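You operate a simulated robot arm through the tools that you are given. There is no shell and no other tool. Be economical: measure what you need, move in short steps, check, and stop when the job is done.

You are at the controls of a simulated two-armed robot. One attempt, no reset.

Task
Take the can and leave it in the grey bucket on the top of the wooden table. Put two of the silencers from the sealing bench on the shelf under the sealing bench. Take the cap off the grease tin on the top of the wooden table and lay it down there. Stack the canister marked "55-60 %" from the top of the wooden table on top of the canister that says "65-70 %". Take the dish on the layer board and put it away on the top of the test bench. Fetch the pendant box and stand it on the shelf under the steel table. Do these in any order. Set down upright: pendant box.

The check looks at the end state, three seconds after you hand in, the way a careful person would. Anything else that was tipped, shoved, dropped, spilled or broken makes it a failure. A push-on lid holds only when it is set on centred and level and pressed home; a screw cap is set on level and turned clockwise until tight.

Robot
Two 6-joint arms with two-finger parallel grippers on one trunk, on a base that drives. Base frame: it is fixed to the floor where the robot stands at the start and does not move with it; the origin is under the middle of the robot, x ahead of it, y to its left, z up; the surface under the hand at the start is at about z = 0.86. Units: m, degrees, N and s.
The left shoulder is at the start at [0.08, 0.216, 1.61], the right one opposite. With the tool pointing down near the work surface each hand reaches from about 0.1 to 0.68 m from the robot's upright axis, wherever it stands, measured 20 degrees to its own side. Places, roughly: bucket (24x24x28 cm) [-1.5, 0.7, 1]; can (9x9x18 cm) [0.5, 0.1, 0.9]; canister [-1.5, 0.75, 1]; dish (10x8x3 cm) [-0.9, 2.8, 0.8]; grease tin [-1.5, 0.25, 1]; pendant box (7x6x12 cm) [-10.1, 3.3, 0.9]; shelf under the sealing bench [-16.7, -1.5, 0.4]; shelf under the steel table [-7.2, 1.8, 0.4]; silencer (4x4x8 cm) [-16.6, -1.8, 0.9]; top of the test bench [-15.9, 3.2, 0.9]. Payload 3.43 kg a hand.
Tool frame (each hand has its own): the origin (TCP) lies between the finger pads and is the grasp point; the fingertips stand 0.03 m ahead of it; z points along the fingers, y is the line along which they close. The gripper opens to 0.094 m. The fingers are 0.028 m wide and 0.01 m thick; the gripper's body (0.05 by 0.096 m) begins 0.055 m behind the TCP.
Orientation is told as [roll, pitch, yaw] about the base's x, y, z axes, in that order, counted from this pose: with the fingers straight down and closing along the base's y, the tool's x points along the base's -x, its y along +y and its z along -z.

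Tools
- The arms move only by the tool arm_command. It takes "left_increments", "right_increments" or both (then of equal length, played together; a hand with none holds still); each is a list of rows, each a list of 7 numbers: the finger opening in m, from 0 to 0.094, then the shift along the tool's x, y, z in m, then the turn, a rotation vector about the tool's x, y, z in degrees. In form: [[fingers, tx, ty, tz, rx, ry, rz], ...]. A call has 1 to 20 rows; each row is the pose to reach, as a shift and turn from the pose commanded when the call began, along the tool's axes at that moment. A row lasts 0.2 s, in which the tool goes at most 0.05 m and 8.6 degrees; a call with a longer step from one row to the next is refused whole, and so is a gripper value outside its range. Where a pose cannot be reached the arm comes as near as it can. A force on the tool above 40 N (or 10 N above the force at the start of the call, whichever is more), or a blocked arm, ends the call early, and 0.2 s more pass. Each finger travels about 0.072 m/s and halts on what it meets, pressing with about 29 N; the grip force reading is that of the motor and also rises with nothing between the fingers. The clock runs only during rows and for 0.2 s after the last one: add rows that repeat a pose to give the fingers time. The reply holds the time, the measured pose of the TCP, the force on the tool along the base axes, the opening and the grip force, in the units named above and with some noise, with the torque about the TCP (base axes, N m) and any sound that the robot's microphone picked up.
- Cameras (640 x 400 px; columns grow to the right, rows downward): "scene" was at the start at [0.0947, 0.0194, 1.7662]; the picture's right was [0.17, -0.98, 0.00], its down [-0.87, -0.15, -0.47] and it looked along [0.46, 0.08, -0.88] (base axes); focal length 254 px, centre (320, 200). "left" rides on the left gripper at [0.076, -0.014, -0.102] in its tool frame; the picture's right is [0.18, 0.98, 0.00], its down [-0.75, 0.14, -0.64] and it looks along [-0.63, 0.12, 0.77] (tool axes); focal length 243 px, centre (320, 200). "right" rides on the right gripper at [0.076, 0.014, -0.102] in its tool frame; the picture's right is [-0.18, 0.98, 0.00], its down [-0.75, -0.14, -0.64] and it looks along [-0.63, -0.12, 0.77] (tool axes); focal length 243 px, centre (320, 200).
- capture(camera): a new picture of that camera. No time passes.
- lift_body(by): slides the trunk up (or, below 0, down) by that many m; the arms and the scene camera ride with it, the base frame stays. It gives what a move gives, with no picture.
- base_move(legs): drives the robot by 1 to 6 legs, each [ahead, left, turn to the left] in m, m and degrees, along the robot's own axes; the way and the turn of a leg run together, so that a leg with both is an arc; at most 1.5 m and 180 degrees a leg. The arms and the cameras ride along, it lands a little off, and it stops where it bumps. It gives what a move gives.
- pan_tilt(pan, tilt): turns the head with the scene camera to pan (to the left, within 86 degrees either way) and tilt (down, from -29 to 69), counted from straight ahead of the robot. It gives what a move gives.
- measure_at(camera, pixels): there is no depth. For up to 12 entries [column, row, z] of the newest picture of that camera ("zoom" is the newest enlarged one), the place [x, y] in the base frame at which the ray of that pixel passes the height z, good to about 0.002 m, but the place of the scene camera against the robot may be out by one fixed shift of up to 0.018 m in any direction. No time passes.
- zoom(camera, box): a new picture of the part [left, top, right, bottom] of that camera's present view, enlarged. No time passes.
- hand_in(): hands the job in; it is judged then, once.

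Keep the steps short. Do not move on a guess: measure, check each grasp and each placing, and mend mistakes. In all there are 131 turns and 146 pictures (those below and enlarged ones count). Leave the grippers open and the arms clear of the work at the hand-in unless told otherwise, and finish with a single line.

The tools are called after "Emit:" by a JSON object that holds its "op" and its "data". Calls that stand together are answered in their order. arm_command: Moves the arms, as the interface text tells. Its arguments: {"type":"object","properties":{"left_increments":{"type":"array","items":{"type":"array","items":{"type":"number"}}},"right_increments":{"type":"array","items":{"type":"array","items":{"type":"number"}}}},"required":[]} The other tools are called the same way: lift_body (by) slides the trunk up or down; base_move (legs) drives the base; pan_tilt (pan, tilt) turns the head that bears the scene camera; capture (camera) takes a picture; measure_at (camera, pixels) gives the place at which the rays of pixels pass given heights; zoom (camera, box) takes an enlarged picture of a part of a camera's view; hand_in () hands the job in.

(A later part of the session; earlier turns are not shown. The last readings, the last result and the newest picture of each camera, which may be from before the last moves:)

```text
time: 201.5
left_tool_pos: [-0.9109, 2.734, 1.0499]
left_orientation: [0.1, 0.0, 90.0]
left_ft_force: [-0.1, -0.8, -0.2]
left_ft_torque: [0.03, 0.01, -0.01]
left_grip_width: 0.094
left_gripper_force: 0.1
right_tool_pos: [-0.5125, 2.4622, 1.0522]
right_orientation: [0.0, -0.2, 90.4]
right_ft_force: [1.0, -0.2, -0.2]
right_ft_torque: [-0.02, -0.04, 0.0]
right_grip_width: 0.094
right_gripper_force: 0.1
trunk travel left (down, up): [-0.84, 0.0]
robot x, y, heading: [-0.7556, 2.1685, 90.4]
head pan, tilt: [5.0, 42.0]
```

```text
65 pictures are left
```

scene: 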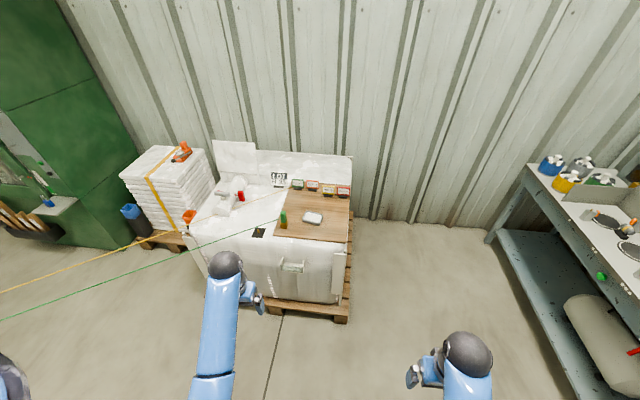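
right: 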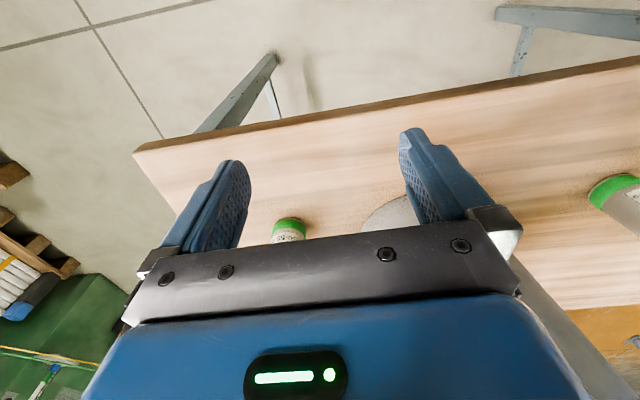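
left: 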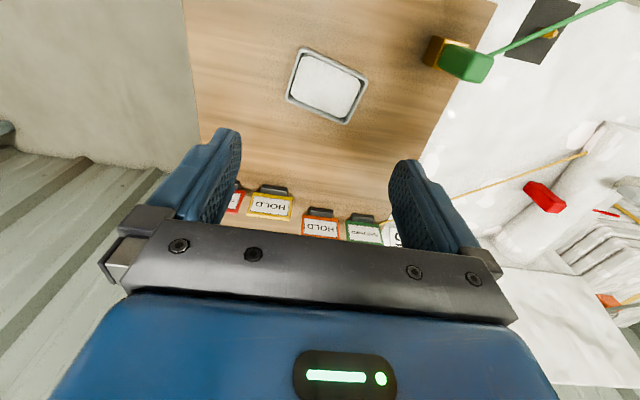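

I'm measuring the dish corners at two heights to find its real height and angle.

Emit:
{"op": "measure_at", "data": {"camera": "left", "pixels": [[302, 47, 0.83], [369, 78, 0.83], [347, 124, 0.83], [285, 98, 0.83], [302, 47, 0.8], [369, 78, 0.8], [347, 124, 0.8], [285, 98, 0.8]]}}

Emit:
{"op": "measure_at", "data": {"camera": "scene", "pixels": [[313, 218, 0.82]]}}

```text
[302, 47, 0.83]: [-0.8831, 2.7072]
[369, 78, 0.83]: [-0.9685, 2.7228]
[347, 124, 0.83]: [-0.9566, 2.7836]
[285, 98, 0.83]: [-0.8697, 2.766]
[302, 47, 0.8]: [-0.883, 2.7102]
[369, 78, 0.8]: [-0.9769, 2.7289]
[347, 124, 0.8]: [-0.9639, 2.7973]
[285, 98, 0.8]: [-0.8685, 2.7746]
```

```text
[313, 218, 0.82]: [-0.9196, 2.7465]
```

The dish rim is at about z = 0.785, centre (-0.924, 2.755), long axis tilted 12°. I'll turn the wrist -78° so the fingers close across its 8 cm width, and centre it.

Emit:
{"op": "arm_command", "data": {"left_increments": [[0.094, -0.01, 0.006, 0, 0, 0, -8], [0.094, -0.021, 0.013, 0, 0, 0, -16], [0.094, -0.021, 0.013, 0, 0, 0, -24], [0.094, -0.021, 0.013, 0, 0, 0, -32], [0.094, -0.021, 0.013, 0, 0, 0, -40], [0.094, -0.021, 0.013, 0, 0, 0, -48], [0.094, -0.021, 0.013, 0, 0, 0, -56], [0.094, -0.021, 0.013, 0, 0, 0, -64], [0.094, -0.021, 0.013, 0, 0, 0, -72], [0.094, -0.021, 0.013, 0, 0, 0, -77.7], [0.094, -0.021, 0.013, 0.04, 0, 0, -77.7], [0.094, -0.021, 0.013, 0.08, 0, 0, -77.7], [0.094, -0.021, 0.013, 0.12, 0, 0, -77.7], [0.094, -0.021, 0.013, 0.15, 0, 0, -77.7], [0.094, -0.021, 0.013, 0.15, 0, 0, -77.7]]}}

Emit:
{"op": "capture", "data": {"camera": "left"}}

```text
time: 204.7
left_tool_pos: [-0.9249, 2.7541, 0.8991]
left_orientation: [-0.1, -0.1, 167.8]
left_ft_force: [-0.3, 0.3, 0.1]
left_ft_torque: [-0.04, -0.03, 0.0]
left_grip_width: 0.0939
left_gripper_force: 0.0
right_tool_pos: [-0.514, 2.4619, 1.0515]
right_orientation: [0.0, -0.1, 90.4]
right_ft_force: [0.1, -0.1, 0.0]
right_ft_torque: [-0.03, 0.03, -0.02]
right_grip_width: 0.0938
right_gripper_force: 0.1
trunk travel left (down, up): [-0.84, 0.0]
robot x, y, heading: [-0.7583, 2.1643, 90.3]
head pan, tilt: [5.0, 42.0]
```

```text
64 pictures are left
```

left: 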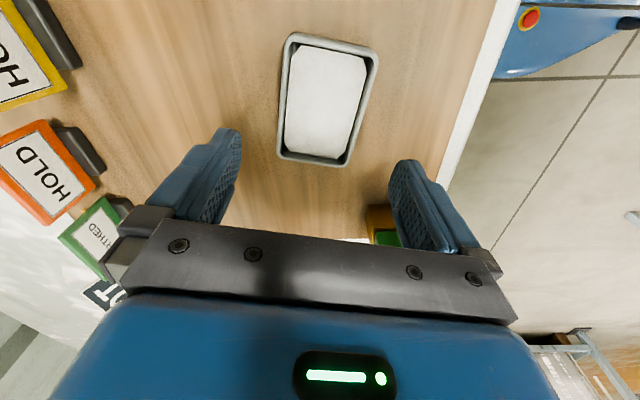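

I'll refine the dish centre and angle from this closer view.

Emit:
{"op": "measure_at", "data": {"camera": "left", "pixels": [[288, 33, 0.785], [379, 50, 0.785], [349, 167, 0.785], [277, 157, 0.785], [288, 33, 0.77], [379, 50, 0.77], [349, 167, 0.77], [277, 157, 0.77]]}}

```text
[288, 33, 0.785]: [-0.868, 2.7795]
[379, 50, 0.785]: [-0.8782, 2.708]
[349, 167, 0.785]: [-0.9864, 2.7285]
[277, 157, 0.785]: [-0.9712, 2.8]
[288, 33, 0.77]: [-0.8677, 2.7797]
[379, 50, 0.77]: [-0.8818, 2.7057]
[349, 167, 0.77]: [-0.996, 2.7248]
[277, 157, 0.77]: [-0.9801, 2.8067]
```

The centre (-0.926, 2.754) matches the hand. I'll descend to z = 0.802 and close.

Emit:
{"op": "arm_command", "data": {"left_increments": [[0.094, 0, 0, 0.04, 0, 0, -1], [0.094, 0, 0, 0.075, 0, 0, -1], [0.094, 0, 0, 0.09, 0, 0, -1], [0.094, 0, 0, 0.097, 0, 0, -1], [0.094, 0, 0, 0.097, 0, 0, -1], [0.085, 0, 0, 0.097, 0, 0, -1], [0.075, 0, 0, 0.097, 0, 0, -1], [0.065, 0, 0, 0.097, 0, 0, -1], [0.06, 0, 0, 0.097, 0, 0, -1], [0.06, 0, 0, 0.097, 0, 0, -1]]}}

Emit:
{"op": "capture", "data": {"camera": "left"}}

```text
time: 206.9
left_tool_pos: [-0.9251, 2.734, 0.8319]
left_orientation: [-0.3, -0.2, 168.8]
left_ft_force: [-0.1, 7.8, 25.6]
left_ft_torque: [1.14, -0.32, -0.01]
left_grip_width: 0.0645
left_gripper_force: 3.7
left hand out of reach, approached as far as the arm can: row 2, 3, 4, 5, 6, 7, 8, 9, 10
right_tool_pos: [-0.513, 2.4607, 1.0529]
right_orientation: [0.1, -0.4, 90.4]
right_ft_force: [0.6, -1.0, 0.0]
right_ft_torque: [-0.01, 0.02, 0.03]
right_grip_width: 0.094
right_gripper_force: 0.0
trunk travel left (down, up): [-0.84, 0.0]
robot x, y, heading: [-0.756, 2.1654, 90.3]
head pan, tilt: [5.0, 42.0]
```

```text
63 pictures are left
```

left: 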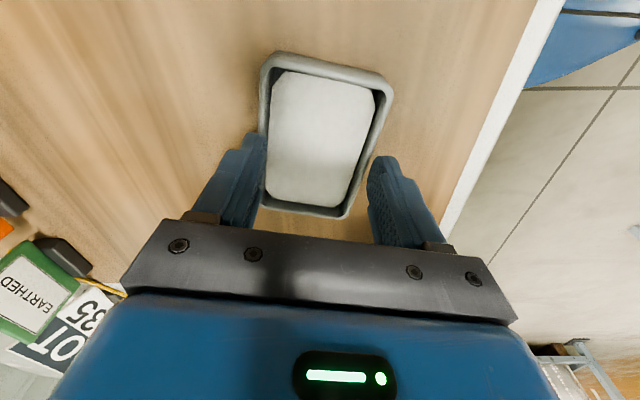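

The arm ran out of reach downwards and got pulled back, so the far finger is pressing on the dish. I'll raise straight up at once and open. Then I'll lower the trunk to reach lower.

Emit:
{"op": "arm_command", "data": {"left_increments": [[0.0645, 0, 0, -0.01, 0, 0, 0], [0.0645, 0, 0, -0.03, 0, 0, 0], [0.08, 0, 0, -0.07, 0, 0, 0], [0.094, 0, 0, -0.1, 0, 0, 0], [0.094, 0, 0, -0.1, 0, 0, 0]]}}

Emit:
{"op": "lift_body", "data": {"by": -0.12}}

Emit:
{"op": "capture", "data": {"camera": "left"}}

```text
time: 208.1
left_tool_pos: [-0.9246, 2.7356, 0.9303]
left_orientation: [0.1, -0.2, 168.8]
left_ft_force: [-0.3, 0.0, -0.3]
left_ft_torque: [-0.02, -0.01, 0.0]
left_grip_width: 0.094
left_gripper_force: 0.1
right_tool_pos: [-0.5127, 2.462, 1.0511]
right_orientation: [-0.1, -0.1, 90.4]
right_ft_force: [-1.5, 0.5, -0.2]
right_ft_torque: [0.05, -0.02, 0.0]
right_grip_width: 0.0941
right_gripper_force: 0.0
trunk travel left (down, up): [-0.84, 0.0]
robot x, y, heading: [-0.7557, 2.1641, 90.5]
head pan, tilt: [5.0, 42.0]
```

```text
time: 209.6
left_tool_pos: [-0.9248, 2.7357, 0.8089]
left_orientation: [0.1, -0.2, 168.8]
left_ft_force: [-1.2, 0.1, -0.5]
left_ft_torque: [0.02, 0.03, -0.02]
left_grip_width: 0.094
left_gripper_force: 0.0
right_tool_pos: [-0.513, 2.4602, 0.933]
right_orientation: [0.0, -0.2, 90.4]
right_ft_force: [-1.0, -0.2, 0.3]
right_ft_torque: [0.0, -0.01, 0.0]
right_grip_width: 0.0941
right_gripper_force: 0.0
trunk travel left (down, up): [-0.72, 0.12]
robot x, y, heading: [-0.7594, 2.1679, 90.2]
head pan, tilt: [5.0, 42.0]
```

```text
62 pictures are left
```

left: 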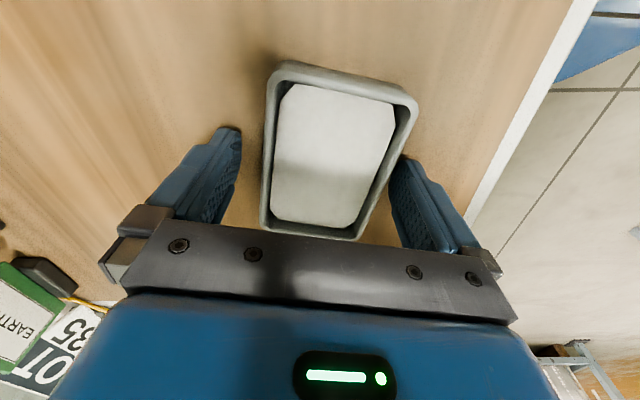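

The trunk drop put the fingers around the dish at z = 0.809, with no contact force, and the contents look undisturbed. I'll measure the dish's position against the hand.

Emit:
{"op": "measure_at", "data": {"camera": "left", "pixels": [[278, 63, 0.795], [418, 100, 0.795], [358, 239, 0.795], [262, 230, 0.795], [270, 140, 0.795], [402, 140, 0.795]]}}

Emit:
{"op": "zoom", "data": {"camera": "left", "box": [180, 40, 480, 260]}}

```text
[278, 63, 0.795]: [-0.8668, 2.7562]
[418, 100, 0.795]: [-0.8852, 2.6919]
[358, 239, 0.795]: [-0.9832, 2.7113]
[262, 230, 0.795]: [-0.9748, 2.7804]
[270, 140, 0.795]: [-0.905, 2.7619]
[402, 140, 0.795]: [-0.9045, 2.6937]
```

```text
1.82 times, centred on (330, 150) of left
```

zoom: 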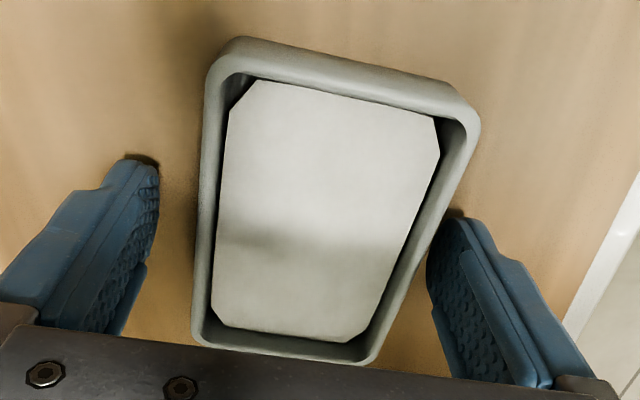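

The dish has slid 2 cm and is now centred on the hand, with both fingers outside its walls. I'll lower 7 mm and close gently.

Emit:
{"op": "arm_command", "data": {"left_increments": [[0.094, 0, 0, 0.004, 0, 0, 0], [0.094, 0, 0, 0.007, 0, 0, 0], [0.088, 0, 0, 0.007, 0, 0, 0], [0.082, 0, 0, 0.007, 0, 0, 0], [0.076, 0, 0, 0.007, 0, 0, 0], [0.07, 0, 0, 0.007, 0, 0, 0], [0.06, 0, 0, 0.007, 0, 0, 0], [0.06, 0, 0, 0.007, 0, 0, 0]]}}

Emit:
{"op": "capture", "data": {"camera": "left"}}

```text
time: 211.4
left_tool_pos: [-0.9245, 2.7328, 0.804]
left_orientation: [-0.1, -0.1, 168.8]
left_ft_force: [-5.9, -13.8, 25.9]
left_ft_torque: [-0.76, 0.01, -0.09]
left_grip_width: 0.0719
left_gripper_force: 9.8
right_tool_pos: [-0.5116, 2.4582, 0.9338]
right_orientation: [0.0, -0.4, 90.4]
right_ft_force: [0.3, 0.4, -0.4]
right_ft_torque: [0.0, 0.03, -0.01]
right_grip_width: 0.0941
right_gripper_force: 0.1
trunk travel left (down, up): [-0.72, 0.12]
robot x, y, heading: [-0.7551, 2.1654, 90.5]
head pan, tilt: [5.0, 42.0]
```

```text
60 pictures are left
```

left: 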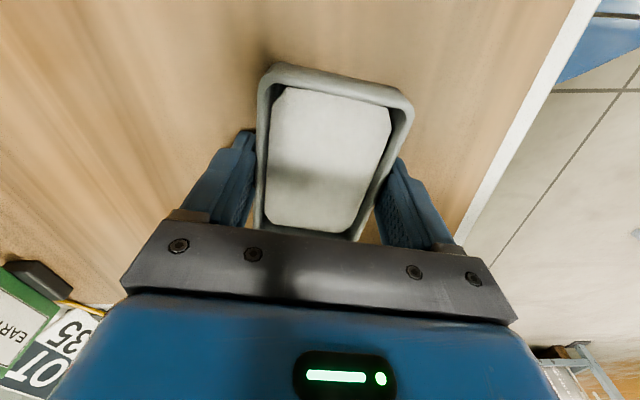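

It closed at 0.072, but the tips press on the board (26 N). I'll rise 4 mm, let the grip settle, then lift slowly.

Emit:
{"op": "arm_command", "data": {"left_increments": [[0.06, 0, 0, -0.002, 0, 0, 0], [0.06, 0, 0, -0.004, 0, 0, 0], [0.055, 0, 0, -0.004, 0, 0, 0], [0.055, 0, 0, -0.004, 0, 0, 0], [0.055, 0, 0, -0.01, 0, 0, 0], [0.055, 0, 0, -0.02, 0, 0, 0], [0.055, 0, 0, -0.035, 0, 0, 0], [0.055, 0, 0, -0.05, 0, 0, 0], [0.055, 0, 0, -0.05, 0, 0, 0]]}}

Emit:
{"op": "capture", "data": {"camera": "left"}}

```text
time: 213.4
left_tool_pos: [-0.925, 2.7378, 0.8528]
left_orientation: [0.0, -0.1, 168.9]
left_ft_force: [-0.8, -0.1, -2.2]
left_ft_torque: [0.0, 0.01, -0.01]
left_grip_width: 0.0702
left_gripper_force: 29.3
right_tool_pos: [-0.5132, 2.4604, 0.9313]
right_orientation: [0.1, -0.1, 90.3]
right_ft_force: [0.7, -0.6, -0.3]
right_ft_torque: [0.03, 0.03, 0.0]
right_grip_width: 0.094
right_gripper_force: 0.0
trunk travel left (down, up): [-0.72, 0.12]
robot x, y, heading: [-0.7584, 2.1657, 90.4]
head pan, tilt: [5.0, 42.0]
```

```text
59 pictures are left
```

left: 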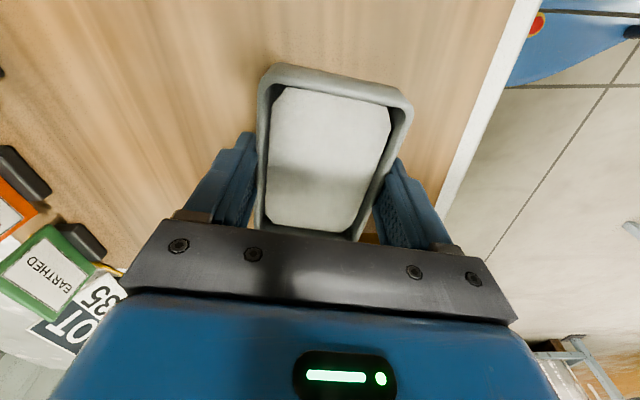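

The dish is held level with its contents intact. I'll raise the trunk, back straight away from the strings, and drive around the wooden table to where I can see the way west.

Emit:
{"op": "lift_body", "data": {"by": 0.12}}

Emit:
{"op": "base_move", "data": {"legs": [[-1.3, 0, 0], [0, -0.3, 0], [0, 0, 90], [0, 1.5, 0], [1.5, 0, 0]]}}

Emit:
{"op": "pan_tilt", "data": {"pan": -5, "tilt": 18}}

Emit:
{"op": "capture", "data": {"camera": "scene"}}

```text
time: 214.9
left_tool_pos: [-0.9256, 2.7368, 0.9721]
left_orientation: [0.0, 0.0, 168.8]
left_ft_force: [0.2, -0.6, -2.4]
left_ft_torque: [-0.01, 0.02, 0.02]
left_grip_width: 0.0699
left_gripper_force: 28.6
right_tool_pos: [-0.5134, 2.4622, 1.0522]
right_orientation: [0.0, -0.1, 90.3]
right_ft_force: [0.3, -0.1, -0.8]
right_ft_torque: [0.02, 0.0, -0.02]
right_grip_width: 0.0938
right_gripper_force: 0.0
trunk travel left (down, up): [-0.84, 0.0]
robot x, y, heading: [-0.7567, 2.1679, 90.6]
head pan, tilt: [5.0, 42.0]
```

```text
time: 240.8
left_tool_pos: [-2.5023, -0.7604, 0.9727]
left_orientation: [0.0, -0.1, -102.1]
left_ft_force: [0.8, 0.5, -1.9]
left_ft_torque: [0.0, 0.04, 0.03]
left_grip_width: 0.07
left_gripper_force: 28.8
right_tool_pos: [-2.2199, -0.353, 1.0523]
right_orientation: [0.0, -0.2, 179.5]
right_ft_force: [-0.4, 0.2, -0.5]
right_ft_torque: [-0.03, 0.0, -0.01]
right_grip_width: 0.0941
right_gripper_force: 0.0
trunk travel left (down, up): [-0.84, 0.0]
robot x, y, heading: [-1.929, -0.6005, 179.6]
head pan, tilt: [5.0, 42.0]
```

```text
time: 241.7
left_tool_pos: [-2.5032, -0.7602, 0.9724]
left_orientation: [0.2, 0.0, -102.1]
left_ft_force: [1.0, 0.3, -3.0]
left_ft_torque: [0.02, 0.01, 0.02]
left_grip_width: 0.07
left_gripper_force: 29.3
right_tool_pos: [-2.2201, -0.3534, 1.0506]
right_orientation: [0.0, -0.1, 179.4]
right_ft_force: [-0.1, 0.2, 0.2]
right_ft_torque: [0.02, 0.0, 0.03]
right_grip_width: 0.0941
right_gripper_force: 0.0
trunk travel left (down, up): [-0.84, 0.0]
robot x, y, heading: [-1.9293, -0.6016, 179.7]
head pan, tilt: [-5.0, 18.0]
```

```text
58 pictures are left
```

scene: 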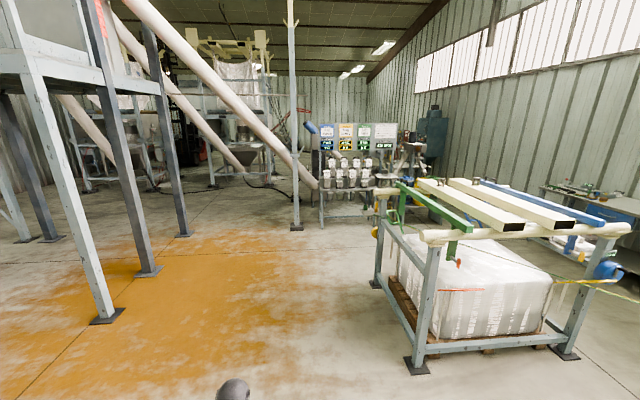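

I'm measuring floor points of the posts, the rack legs and the bench ahead to plan a route.

Emit:
{"op": "measure_at", "data": {"camera": "scene", "pixels": [[108, 318, 0], [150, 273, 0], [183, 235, 0], [297, 228, 0], [322, 225, 0], [376, 285, 0], [418, 370, 0], [565, 355, 0], [378, 213, 0.2], [600, 235, 0.0], [215, 186, 0.0], [270, 182, 0]]}}

Emit:
{"op": "zoom", "data": {"camera": "scene", "box": [180, 90, 460, 265]}}

```text
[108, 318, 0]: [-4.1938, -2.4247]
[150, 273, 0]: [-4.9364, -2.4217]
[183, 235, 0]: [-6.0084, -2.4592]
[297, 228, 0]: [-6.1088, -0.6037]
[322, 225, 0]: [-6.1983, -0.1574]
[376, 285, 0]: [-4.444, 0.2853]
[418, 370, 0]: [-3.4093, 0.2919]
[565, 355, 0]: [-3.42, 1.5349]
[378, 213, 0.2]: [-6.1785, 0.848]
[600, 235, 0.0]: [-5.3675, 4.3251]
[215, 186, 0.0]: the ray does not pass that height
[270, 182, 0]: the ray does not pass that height
```

```text
2.29 times, centred on (320, 178) of scene
```

zoom: 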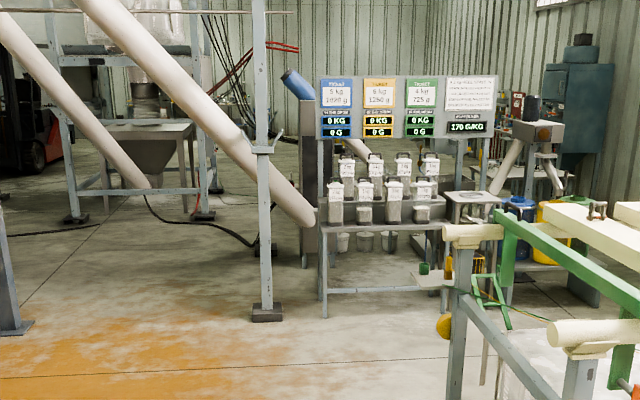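

The route: straight on past the rack to x ≈ -5.2, then sideways right between rack and dosing bench to y ≈ 2.4, into the right-hand aisle.

Emit:
{"op": "base_move", "data": {"legs": [[1.5, 0, 0.3], [1.5, 0, 0], [0.25, 0, 0], [0, -1.5, 0], [0, -1.5, 0]]}}

Emit:
{"op": "pan_tilt", "data": {"pan": 0, "tilt": 20}}

Emit:
{"op": "capture", "data": {"camera": "scene"}}

```text
time: 271.7
left_tool_pos: [-5.9649, 2.0796, 0.9718]
left_orientation: [0.0, 0.0, -96.0]
left_ft_force: [0.3, 0.8, -2.6]
left_ft_torque: [-0.01, 0.0, -0.01]
left_grip_width: 0.0695
left_gripper_force: 28.7
right_tool_pos: [-5.7274, 2.5161, 1.0531]
right_orientation: [0.0, -0.1, -174.4]
right_ft_force: [-1.4, -0.1, -0.1]
right_ft_torque: [0.01, -0.03, -0.03]
right_grip_width: 0.0941
right_gripper_force: 0.1
trunk travel left (down, up): [-0.84, 0.0]
robot x, y, heading: [-5.4111, 2.2995, -174.2]
head pan, tilt: [-5.0, 18.0]
```

```text
time: 272.4
left_tool_pos: [-5.9645, 2.081, 0.9732]
left_orientation: [0.0, -0.1, -96.1]
left_ft_force: [0.0, -0.1, -3.8]
left_ft_torque: [0.01, -0.01, -0.01]
left_grip_width: 0.0701
left_gripper_force: 28.3
right_tool_pos: [-5.7279, 2.5165, 1.0527]
right_orientation: [-0.1, -0.1, -174.4]
right_ft_force: [0.8, -0.4, 0.0]
right_ft_torque: [0.0, -0.02, 0.01]
right_grip_width: 0.0941
right_gripper_force: 0.0
trunk travel left (down, up): [-0.84, 0.0]
robot x, y, heading: [-5.415, 2.3009, -174.3]
head pan, tilt: [0.0, 20.0]
```

```text
56 pictures are left
```

scene: 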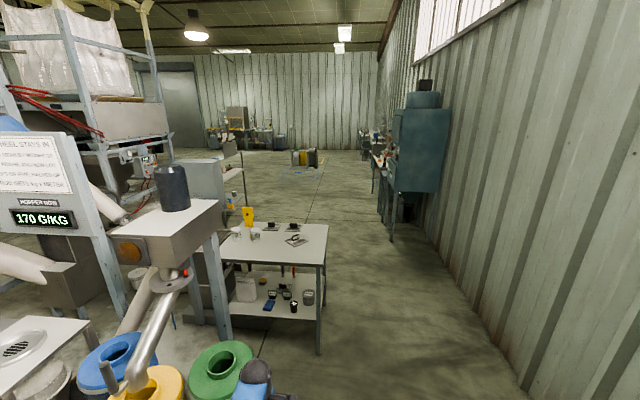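

The steel table is ahead at the left, with its shelf partly occupied. The aisle to its right is clear. I'll shift right, straighten, and drive towards the wall bench at x ≈ -10.

Emit:
{"op": "base_move", "data": {"legs": [[0, -0.35, -6], [1.5, 0, 0], [1.5, 0, 0]]}}

Emit:
{"op": "pan_tilt", "data": {"pan": -35, "tilt": 25}}

Emit:
{"op": "capture", "data": {"camera": "scene"}}

```text
time: 288.6
left_tool_pos: [-8.9697, 2.557, 0.9727]
left_orientation: [0.0, 0.0, -103.4]
left_ft_force: [-0.4, -0.3, -2.2]
left_ft_torque: [0.03, -0.03, 0.01]
left_grip_width: 0.07
left_gripper_force: 28.9
right_tool_pos: [-8.6765, 2.9571, 1.0527]
right_orientation: [0.0, -0.2, 178.1]
right_ft_force: [-0.8, 0.2, -0.3]
right_ft_torque: [-0.02, 0.03, 0.0]
right_grip_width: 0.0941
right_gripper_force: 0.0
trunk travel left (down, up): [-0.84, 0.0]
robot x, y, heading: [-8.3959, 2.7002, 178.2]
head pan, tilt: [0.0, 20.0]
```

```text
time: 289.6
left_tool_pos: [-8.9694, 2.556, 0.9731]
left_orientation: [0.1, -0.1, -103.4]
left_ft_force: [0.6, 0.4, -2.9]
left_ft_torque: [0.02, 0.0, -0.01]
left_grip_width: 0.0697
left_gripper_force: 29.0
right_tool_pos: [-8.6775, 2.9576, 1.0502]
right_orientation: [0.0, -0.2, 178.3]
right_ft_force: [-0.7, -0.1, -0.2]
right_ft_torque: [-0.02, -0.01, 0.0]
right_grip_width: 0.0938
right_gripper_force: 0.1
trunk travel left (down, up): [-0.84, 0.0]
robot x, y, heading: [-8.3944, 2.7054, 178.0]
head pan, tilt: [-35.0, 25.0]
```

```text
55 pictures are left
```

scene: 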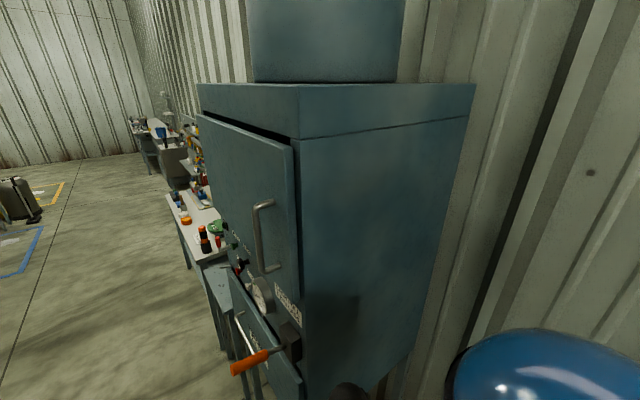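

The cabinet is close on the right. I'll move left 0.5, go on to x ≈ -10.2, and turn to face the wall bench.

Emit:
{"op": "base_move", "data": {"legs": [[0, 0.5, 2], [1.5, 0, 0], [0.3, 0, 0], [0, 0, -90]]}}

Emit:
{"op": "pan_tilt", "data": {"pan": 0, "tilt": 40}}

Emit:
{"op": "capture", "data": {"camera": "scene"}}

```text
time: 305.0
left_tool_pos: [-10.3904, 2.7482, 0.9714]
left_orientation: [0.1, -0.1, 169.8]
left_ft_force: [0.4, -0.3, -2.1]
left_ft_torque: [0.02, 0.01, 0.01]
left_grip_width: 0.0696
left_gripper_force: 29.6
right_tool_pos: [-9.9726, 2.4805, 1.0518]
right_orientation: [0.0, -0.1, 91.3]
right_ft_force: [-0.2, -0.2, 0.2]
right_ft_torque: [0.06, -0.02, 0.02]
right_grip_width: 0.0945
right_gripper_force: 0.1
trunk travel left (down, up): [-0.84, 0.0]
robot x, y, heading: [-10.2117, 2.1821, 91.6]
head pan, tilt: [-35.0, 25.0]
```

```text
time: 306.1
left_tool_pos: [-10.3899, 2.7493, 0.9722]
left_orientation: [0.1, 0.0, 169.8]
left_ft_force: [0.4, 0.6, -2.3]
left_ft_torque: [0.01, 0.01, 0.03]
left_grip_width: 0.07
left_gripper_force: 28.9
right_tool_pos: [-9.9729, 2.4801, 1.0516]
right_orientation: [0.0, -0.1, 91.4]
right_ft_force: [0.1, -0.1, -0.2]
right_ft_torque: [0.0, 0.0, 0.0]
right_grip_width: 0.0941
right_gripper_force: 0.0
trunk travel left (down, up): [-0.84, 0.0]
robot x, y, heading: [-10.2108, 2.1814, 91.6]
head pan, tilt: [0.0, 40.0]
```

```text
54 pictures are left
```

scene: 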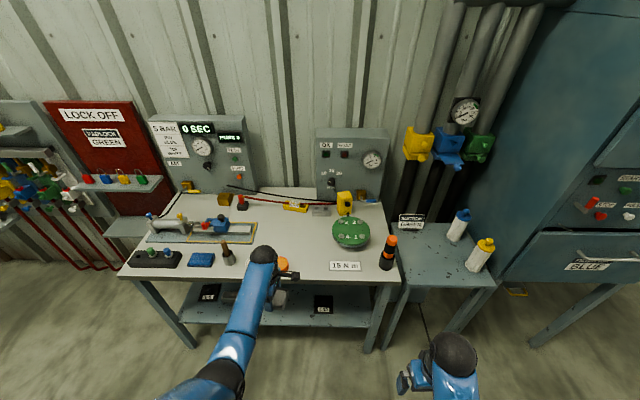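

The stated place (-10.1, 3.3) projects near pixel (340,200), where there's a yellow box. I'll zoom in there and measure.

Emit:
{"op": "zoom", "data": {"camera": "scene", "box": [230, 170, 410, 280]}}

Emit:
{"op": "measure_at", "data": {"camera": "scene", "pixels": [[342, 215, 0.88], [388, 268, 0.88], [155, 265, 0.88], [228, 263, 0.88], [210, 262, 0.88], [375, 280, 0.88], [120, 276, 0.88]]}}

```text
3.56 times, centred on (320, 225) of scene
```

zoom: 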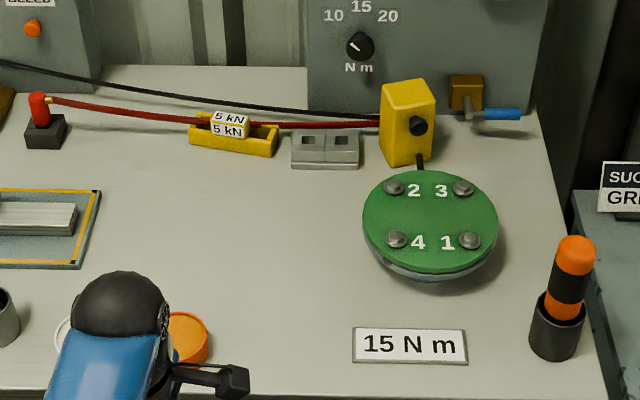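

```text
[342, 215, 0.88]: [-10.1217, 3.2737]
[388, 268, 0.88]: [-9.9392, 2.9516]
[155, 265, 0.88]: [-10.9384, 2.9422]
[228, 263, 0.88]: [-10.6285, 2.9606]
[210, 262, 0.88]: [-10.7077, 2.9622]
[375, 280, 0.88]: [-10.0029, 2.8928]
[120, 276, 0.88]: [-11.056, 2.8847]
```

The yellow box with the black knob at (-10.12, 3.27) fits "pendant box". A red cable seems to end at it, so I'll take a close look.

Emit:
{"op": "zoom", "data": {"camera": "scene", "box": [320, 180, 376, 220]}}

Emit:
{"op": "zoom", "data": {"camera": "scene", "box": [225, 175, 325, 235]}}

```text
10.00 times, centred on (348, 200) of scene
```

zoom: 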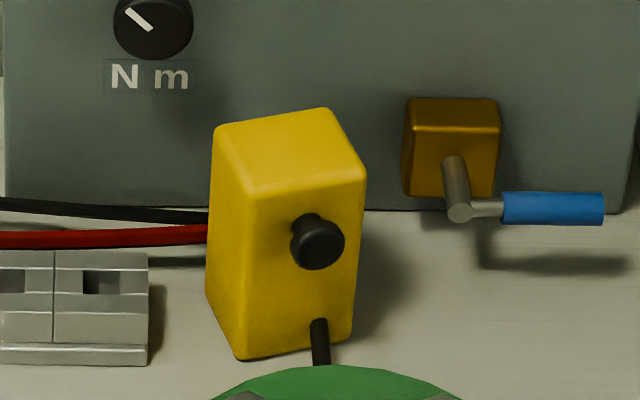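

```text
6.40 times, centred on (275, 205) of scene
```

zoom: 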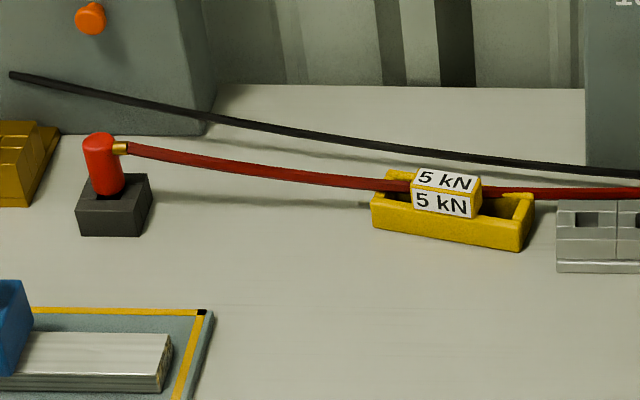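

It's the yellow box, with red and black cables running up to its left side. I'll lift and retract the dish hand, raise and tilt the right hand, then drive closer for a close look at the box and its cables.

Emit:
{"op": "arm_command", "data": {"left_increments": [[0.055, 0.005, 0.025, -0.015, 0, 0, 0], [0.055, 0.01, 0.05, -0.03, 0, 0, 0], [0.055, 0.015, 0.075, -0.045, 0, 0, 0], [0.055, 0.02, 0.1, -0.06, 0, 0, 0], [0.055, 0.022, 0.12, -0.065, 0, 0, 0], [0.055, 0.022, 0.12, -0.065, 0, 0, 0]], "right_increments": [[0.094, -0.03, 0.018, -0.015, 0, -6, 0], [0.094, -0.06, 0.036, -0.03, 0, -12, 0], [0.094, -0.09, 0.054, -0.04, 0, -18, 0], [0.094, -0.12, 0.072, -0.055, 0, -24, 0], [0.094, -0.15, 0.09, -0.07, 0, -30, 0], [0.094, -0.15, 0.09, -0.07, 0, -30, 0]]}}

Emit:
{"op": "base_move", "data": {"legs": [[0.38, 0.06, -1.6]]}}

Emit:
{"op": "capture", "data": {"camera": "right"}}

```text
time: 307.4
left_tool_pos: [-10.3895, 2.6261, 1.0351]
left_orientation: [0.1, -0.2, 169.9]
left_ft_force: [-1.0, -0.6, -2.4]
left_ft_torque: [-0.03, 0.0, 0.0]
left_grip_width: 0.07
left_gripper_force: 29.0
right_tool_pos: [-10.0652, 2.6293, 1.1204]
right_orientation: [-0.1, -30.2, 91.3]
right_ft_force: [-0.2, 0.2, -0.6]
right_ft_torque: [-0.02, 0.0, 0.02]
right_grip_width: 0.0941
right_gripper_force: 0.1
trunk travel left (down, up): [-0.84, 0.0]
robot x, y, heading: [-10.2137, 2.1806, 91.6]
head pan, tilt: [0.0, 40.0]
```

```text
time: 309.9
left_tool_pos: [-10.4379, 3.0117, 1.0356]
left_orientation: [-0.2, -0.2, 168.0]
left_ft_force: [0.0, -0.8, -3.4]
left_ft_torque: [0.02, -0.02, 0.07]
left_grip_width: 0.0699
left_gripper_force: 29.6
right_tool_pos: [-10.1119, 3.0037, 1.1223]
right_orientation: [-0.1, -30.3, 89.6]
right_ft_force: [-0.4, 0.2, 0.0]
right_ft_torque: [0.02, -0.01, 0.01]
right_grip_width: 0.0939
right_gripper_force: 0.1
trunk travel left (down, up): [-0.84, 0.0]
robot x, y, heading: [-10.2759, 2.5604, 89.5]
head pan, tilt: [0.0, 40.0]
```

```text
50 pictures are left
```

right: 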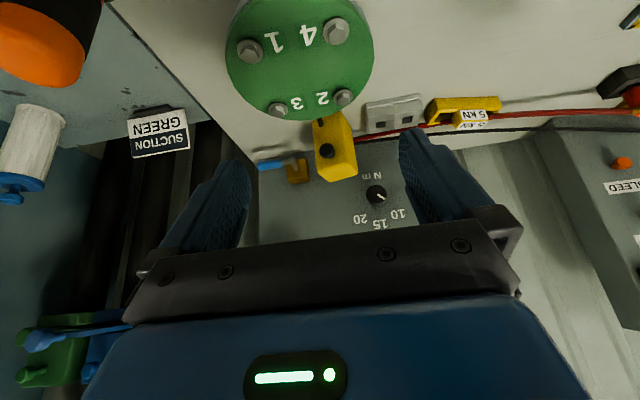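

No bump at y = 2.56. I'll zoom in on the box and cables from this side, and measure the box.

Emit:
{"op": "zoom", "data": {"camera": "right", "box": [290, 80, 450, 200]}}

Emit:
{"op": "measure_at", "data": {"camera": "right", "pixels": [[320, 183, 0.99], [357, 175, 0.99], [349, 148, 0.99], [317, 155, 0.99], [315, 150, 0.99], [352, 140, 0.99], [314, 117, 0.87], [343, 112, 0.87]]}}

```text
3.33 times, centred on (370, 140) of right
```

zoom: 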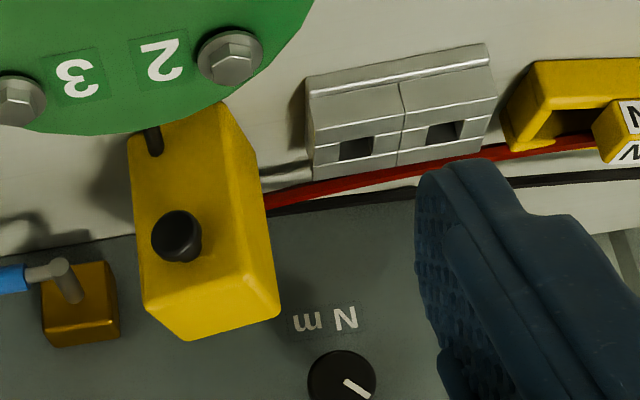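

```text
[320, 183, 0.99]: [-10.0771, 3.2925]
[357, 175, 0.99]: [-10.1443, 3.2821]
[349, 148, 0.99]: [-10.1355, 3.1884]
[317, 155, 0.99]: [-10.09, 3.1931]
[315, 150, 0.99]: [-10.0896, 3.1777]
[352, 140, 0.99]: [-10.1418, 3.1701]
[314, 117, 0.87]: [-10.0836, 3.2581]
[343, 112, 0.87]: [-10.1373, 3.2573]
```

My pixel picks were off, since the box spans columns 329–374. I'll re-measure with the right corners, at two candidate heights.

Emit:
{"op": "measure_at", "data": {"camera": "zoom", "pixels": [[145, 305, 0.99], [187, 340, 0.99], [280, 315, 0.99], [248, 285, 0.99], [130, 142, 0.87], [225, 102, 0.87], [265, 205, 0.9], [178, 235, 0.95]]}}

Emit:
{"op": "zoom", "data": {"camera": "scene", "box": [290, 180, 450, 300]}}

```text
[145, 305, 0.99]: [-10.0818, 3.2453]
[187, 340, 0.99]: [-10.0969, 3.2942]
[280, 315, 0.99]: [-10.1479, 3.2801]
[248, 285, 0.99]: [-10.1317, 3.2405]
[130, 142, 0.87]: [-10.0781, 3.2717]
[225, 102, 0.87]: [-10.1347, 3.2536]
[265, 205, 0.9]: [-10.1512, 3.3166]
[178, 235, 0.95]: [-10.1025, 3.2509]
```

```text
3.33 times, centred on (370, 240) of scene
```

zoom: 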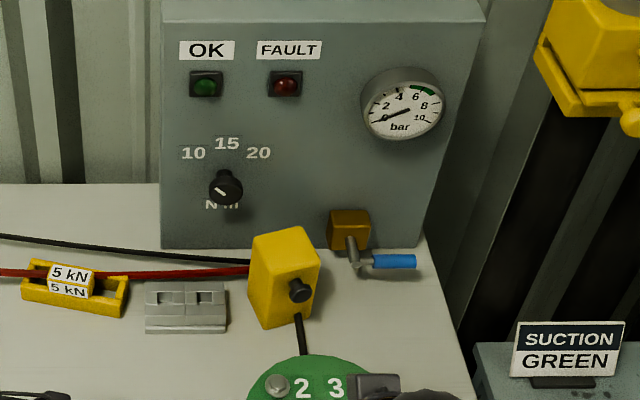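

Box: centre about (-10.113, 3.318), z 0.845–0.965, turned 17°. I'll drive 0.12 closer and bring the right hand to a 35° tilted pre-grasp, turned 16°, just behind and above it.

Emit:
{"op": "base_move", "data": {"legs": [[0.12, 0, 0]]}}

Emit:
{"op": "arm_command", "data": {"right_increments": [[0.094, -0.018, -0.004, 0.03, -2, -1.2, -3.5], [0.094, -0.036, -0.008, 0.06, -4, -2.5, -7], [0.094, -0.05, -0.012, 0.1, -6, -3.7, -10.5], [0.094, -0.065, -0.016, 0.13, -8, -5, -13.9], [0.094, -0.073, -0.016, 0.152, -8, -5, -13.9], [0.094, -0.073, -0.016, 0.152, -8, -5, -13.9]]}}

Emit:
{"op": "capture", "data": {"camera": "right"}}

Emit:
{"op": "zoom", "data": {"camera": "scene", "box": [270, 180, 430, 300]}}

```text
time: 311.1
left_tool_pos: [-10.4391, 3.1282, 1.0384]
left_orientation: [-0.1, -0.2, 168.1]
left_ft_force: [0.8, -0.4, -2.1]
left_ft_torque: [0.02, 0.01, -0.02]
left_grip_width: 0.0698
left_gripper_force: 29.2
right_tool_pos: [-10.1124, 3.119, 1.1236]
right_orientation: [0.0, -30.5, 89.6]
right_ft_force: [0.5, 0.1, 0.2]
right_ft_torque: [0.03, -0.01, 0.07]
right_grip_width: 0.0941
right_gripper_force: 0.1
trunk travel left (down, up): [-0.84, 0.0]
robot x, y, heading: [-10.2752, 2.6787, 89.6]
head pan, tilt: [0.0, 40.0]
```

```text
time: 312.5
left_tool_pos: [-10.4388, 3.1314, 1.0353]
left_orientation: [0.1, 0.0, 168.0]
left_ft_force: [0.3, -0.1, -1.7]
left_ft_torque: [0.0, 0.01, -0.03]
left_grip_width: 0.0698
left_gripper_force: 28.9
right_tool_pos: [-10.0943, 3.2628, 1.0285]
right_orientation: [-0.9, -35.0, 106.2]
right_ft_force: [0.5, -0.1, 0.5]
right_ft_torque: [-0.03, 0.0, 0.01]
right_grip_width: 0.0938
right_gripper_force: 0.0
trunk travel left (down, up): [-0.84, 0.0]
robot x, y, heading: [-10.2747, 2.6808, 89.6]
head pan, tilt: [0.0, 40.0]
```

```text
47 pictures are left
```

right: 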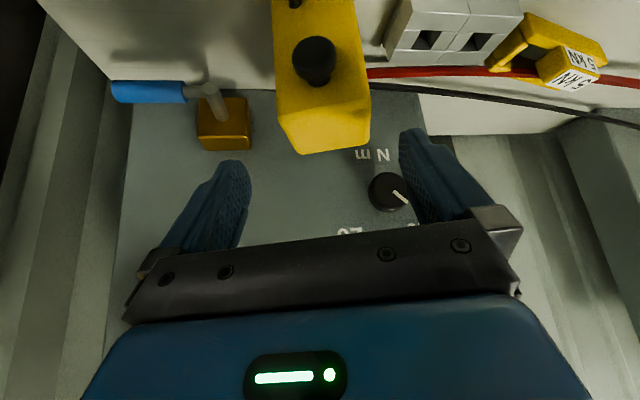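

```text
3.33 times, centred on (350, 240) of scene
```

zoom: 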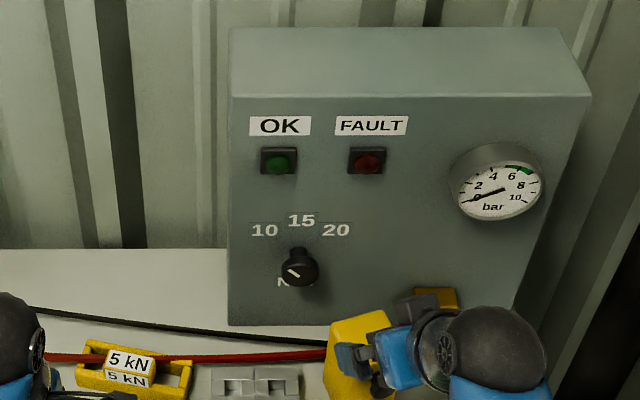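

The box is centred between the fingers (275–370 against a mid of 320). I'll advance 0.10, close, and lift just 4 cm to see what the cables do.

Emit:
{"op": "arm_command", "data": {"right_increments": [[0.094, 0, 0, 0.03, 0, 0, 0], [0.094, 0, 0, 0.06, 0, 0, 0], [0.094, 0, 0, 0.085, 0, 0, 0], [0.094, 0, 0, 0.1, 0, 0, 0], [0.094, 0, 0, 0.1, 0, 0, 0], [0.08, 0, 0, 0.1, 0, 0, 0], [0.065, 0, 0, 0.1, 0, 0, 0], [0.05, 0, 0, 0.1, 0, 0, 0], [0.045, 0, 0, 0.1, 0, 0, 0], [0.045, 0, 0, 0.1, 0, 0, 0], [0.045, -0.006, 0, 0.0918, 0, 0, 0], [0.045, -0.0115, 0, 0.0836, 0, 0, 0], [0.045, -0.023, 0, 0.067, 0, 0, 0], [0.045, -0.023, 0, 0.067, 0, 0, 0]]}}

Emit:
{"op": "capture", "data": {"camera": "right"}}

Emit:
{"op": "zoom", "data": {"camera": "scene", "box": [230, 200, 430, 350]}}

```text
time: 315.5
left_tool_pos: [-10.4387, 3.1329, 1.0337]
left_orientation: [0.2, -0.2, 168.2]
left_ft_force: [0.0, 0.4, -1.8]
left_ft_torque: [0.01, 0.01, 0.0]
left_grip_width: 0.0696
left_gripper_force: 29.1
right_tool_pos: [-10.1118, 3.3196, 0.9839]
right_orientation: [-1.0, -34.9, 106.2]
right_ft_force: [0.2, 0.3, -4.0]
right_ft_torque: [0.11, 0.05, 0.0]
right_grip_width: 0.0706
right_gripper_force: 29.0
trunk travel left (down, up): [-0.84, 0.0]
robot x, y, heading: [-10.274, 2.6778, 89.7]
head pan, tilt: [0.0, 40.0]
```

```text
45 pictures are left
```

right: 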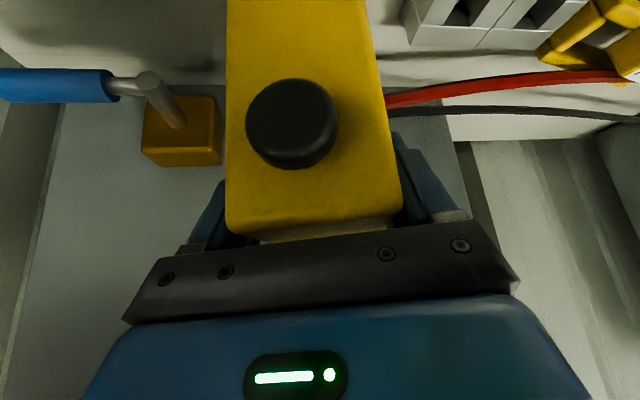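

```text
2.67 times, centred on (330, 275) of scene
```

zoom: 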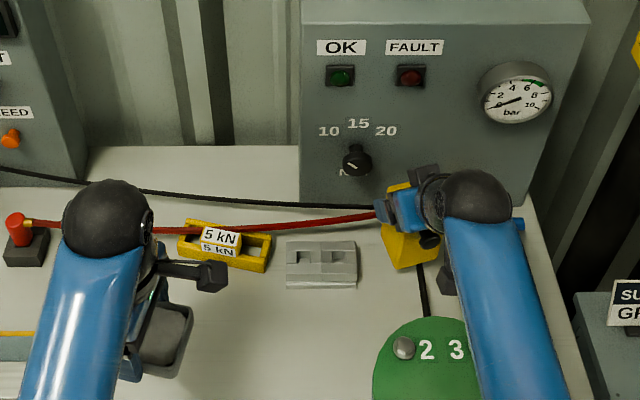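

Both the red and the black cable rise with the box, so they're attached to it. I need to see where each one ends. I'll zoom in on their left ends and on the cord below the box.

Emit:
{"op": "zoom", "data": {"camera": "scene", "box": [130, 220, 290, 320]}}

Emit:
{"op": "zoom", "data": {"camera": "scene", "box": [350, 260, 430, 330]}}

```text
4.00 times, centred on (210, 270) of scene
```

zoom: 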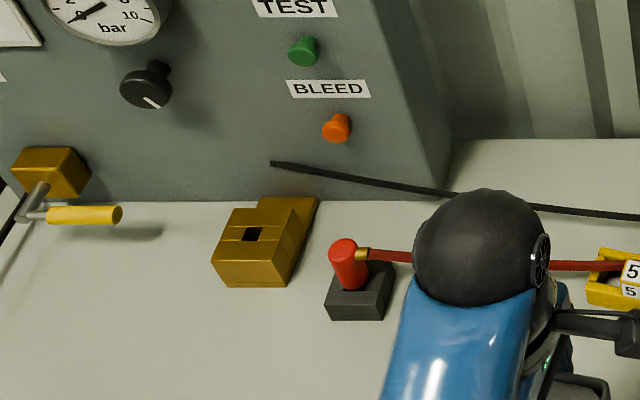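

```text
5.71 times, centred on (390, 295) of scene
```

zoom: 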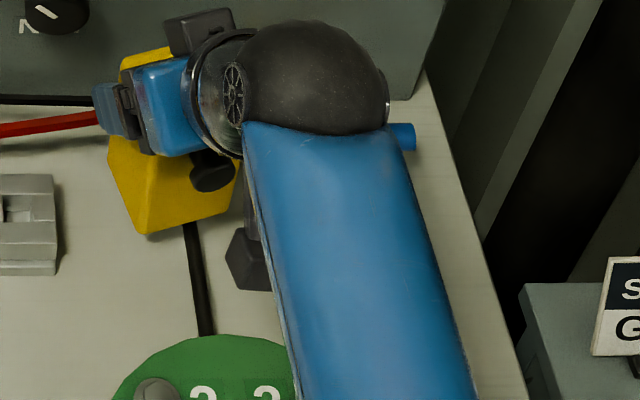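

The black line is the test fixture's own, running behind the box. The red cable runs from a red plug in a socket, through a clip, to the box. I'll lift a bit more and watch the force for cable tension.

Emit:
{"op": "arm_command", "data": {"right_increments": [[0.045, -0.0115, 0, -0.0164, 0, 0, 0], [0.045, -0.023, 0, -0.0328, 0, 0, 0], [0.045, -0.0345, 0, -0.049, 0, 0, 0], [0.045, -0.046, 0, -0.0655, 0, 0, 0], [0.045, -0.046, 0, -0.0655, 0, 0, 0]]}}

Emit:
{"op": "zoom", "data": {"camera": "scene", "box": [150, 200, 430, 350]}}

```text
time: 316.7
left_tool_pos: [-10.4385, 3.1344, 1.0348]
left_orientation: [0.1, -0.2, 168.0]
left_ft_force: [0.7, -0.2, -2.4]
left_ft_torque: [-0.01, 0.0, 0.03]
left_grip_width: 0.0697
left_gripper_force: 29.0
right_tool_pos: [-10.1121, 3.3203, 1.0647]
right_orientation: [-0.8, -34.9, 106.2]
right_ft_force: [0.4, -0.7, -3.3]
right_ft_torque: [0.05, -0.02, -0.03]
right_grip_width: 0.0703
right_gripper_force: 29.1
trunk travel left (down, up): [-0.84, 0.0]
robot x, y, heading: [-10.2775, 2.6821, 89.7]
head pan, tilt: [0.0, 40.0]
```

```text
2.29 times, centred on (290, 275) of scene
```

zoom: 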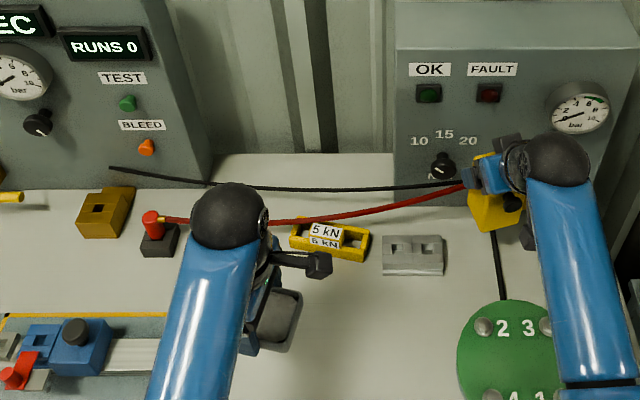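

There's no tension (only the -3.3 N weight), and the cables simply follow in slack curves. I'll back off 0.3 m and check the forces and the cables again.

Emit:
{"op": "base_move", "data": {"legs": [[-0.3, 0, 0]]}}

Emit:
{"op": "capture", "data": {"camera": "scene"}}

```text
time: 318.8
left_tool_pos: [-10.4383, 2.8373, 1.0333]
left_orientation: [0.2, 0.0, 168.1]
left_ft_force: [-0.4, 1.4, -2.7]
left_ft_torque: [-0.01, -0.03, 0.03]
left_grip_width: 0.0698
left_gripper_force: 29.3
right_tool_pos: [-10.1134, 3.0239, 1.0632]
right_orientation: [-0.7, -35.0, 106.2]
right_ft_force: [0.0, -0.3, -4.4]
right_ft_torque: [0.06, 0.0, -0.02]
right_grip_width: 0.0704
right_gripper_force: 29.5
trunk travel left (down, up): [-0.84, 0.0]
robot x, y, heading: [-10.2744, 2.3868, 89.7]
head pan, tilt: [0.0, 40.0]
```

```text
40 pictures are left
```

scene: 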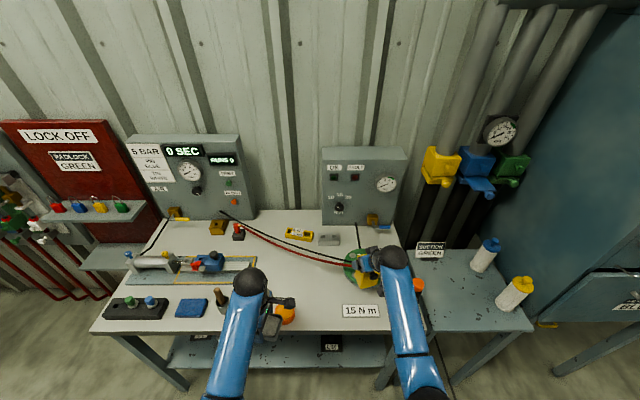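

No tension at all, and the clip and plug are undisturbed: the cables just follow visually. I'll retract the dish hand, then drive to the west side of the steel table and look at its shelf.

Emit:
{"op": "arm_command", "data": {"left_increments": [[0.055, 0.009, 0.043, 0.005, 0, 0, 0], [0.055, 0.018, 0.086, 0.01, 0, 0, 0], [0.055, 0.027, 0.129, 0.015, 0, 0, 0], [0.055, 0.036, 0.172, 0.02, 0, 0, 0], [0.055, 0.0458, 0.215, 0.025, 0, 0, 0], [0.055, 0.0458, 0.215, 0.025, 0, 0, 0]]}}

Emit:
{"op": "base_move", "data": {"legs": [[-0.39, 0, 0.3], [0, 0, -90], [1.5, 0, 0], [0.4, 0, 0]]}}

Emit:
{"op": "lift_body", "data": {"by": -0.5}}

Emit:
{"op": "pan_tilt", "data": {"pan": -5, "tilt": 35}}

Emit:
{"op": "capture", "data": {"camera": "scene"}}

```text
time: 320.2
left_tool_pos: [-10.4397, 2.6139, 1.0124]
left_orientation: [0.1, -0.1, 168.1]
left_ft_force: [0.0, -0.2, -2.0]
left_ft_torque: [-0.04, -0.02, 0.03]
left_grip_width: 0.07
left_gripper_force: 28.7
right_tool_pos: [-10.1134, 3.0213, 1.064]
right_orientation: [-0.9, -35.0, 106.1]
right_ft_force: [-0.3, 0.7, -3.6]
right_ft_torque: [0.05, 0.0, -0.02]
right_grip_width: 0.0702
right_gripper_force: 29.4
trunk travel left (down, up): [-0.84, 0.0]
robot x, y, heading: [-10.2774, 2.382, 89.9]
head pan, tilt: [0.0, 40.0]
```

```text
time: 335.7
left_tool_pos: [-8.1129, 2.1558, 1.0117]
left_orientation: [0.0, -0.2, 78.4]
left_ft_force: [-0.3, 0.2, -1.8]
left_ft_torque: [-0.02, 0.0, -0.01]
left_grip_width: 0.0696
left_gripper_force: 29.2
right_tool_pos: [-7.7052, 1.8325, 1.0657]
right_orientation: [-0.9, -35.1, 16.6]
right_ft_force: [-0.8, -0.1, -3.9]
right_ft_torque: [0.03, -0.07, 0.02]
right_grip_width: 0.0703
right_gripper_force: 28.8
trunk travel left (down, up): [-0.84, 0.0]
robot x, y, heading: [-8.3427, 1.9898, 0.3]
head pan, tilt: [0.0, 40.0]
```

```text
refused: -0.5 is not a number from -0.4 to 0.4
```

```text
time: 336.4
left_tool_pos: [-8.112, 2.1565, 1.0119]
left_orientation: [0.1, -0.1, 78.4]
left_ft_force: [-0.4, -0.4, -3.2]
left_ft_torque: [0.03, -0.05, 0.02]
left_grip_width: 0.0699
left_gripper_force: 28.9
right_tool_pos: [-7.7042, 1.8318, 1.0642]
right_orientation: [-0.9, -35.0, 16.5]
right_ft_force: [0.4, 0.6, -4.2]
right_ft_torque: [0.02, -0.11, -0.02]
right_grip_width: 0.0703
right_gripper_force: 29.3
trunk travel left (down, up): [-0.84, 0.0]
robot x, y, heading: [-8.345, 1.9932, 0.0]
head pan, tilt: [-5.0, 35.0]
```

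```text
39 pictures are left
```

scene: 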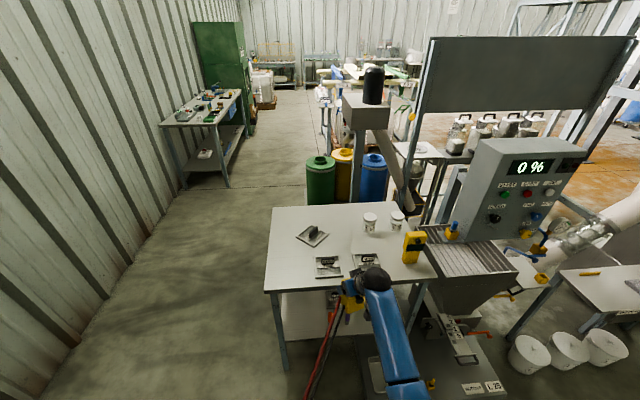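

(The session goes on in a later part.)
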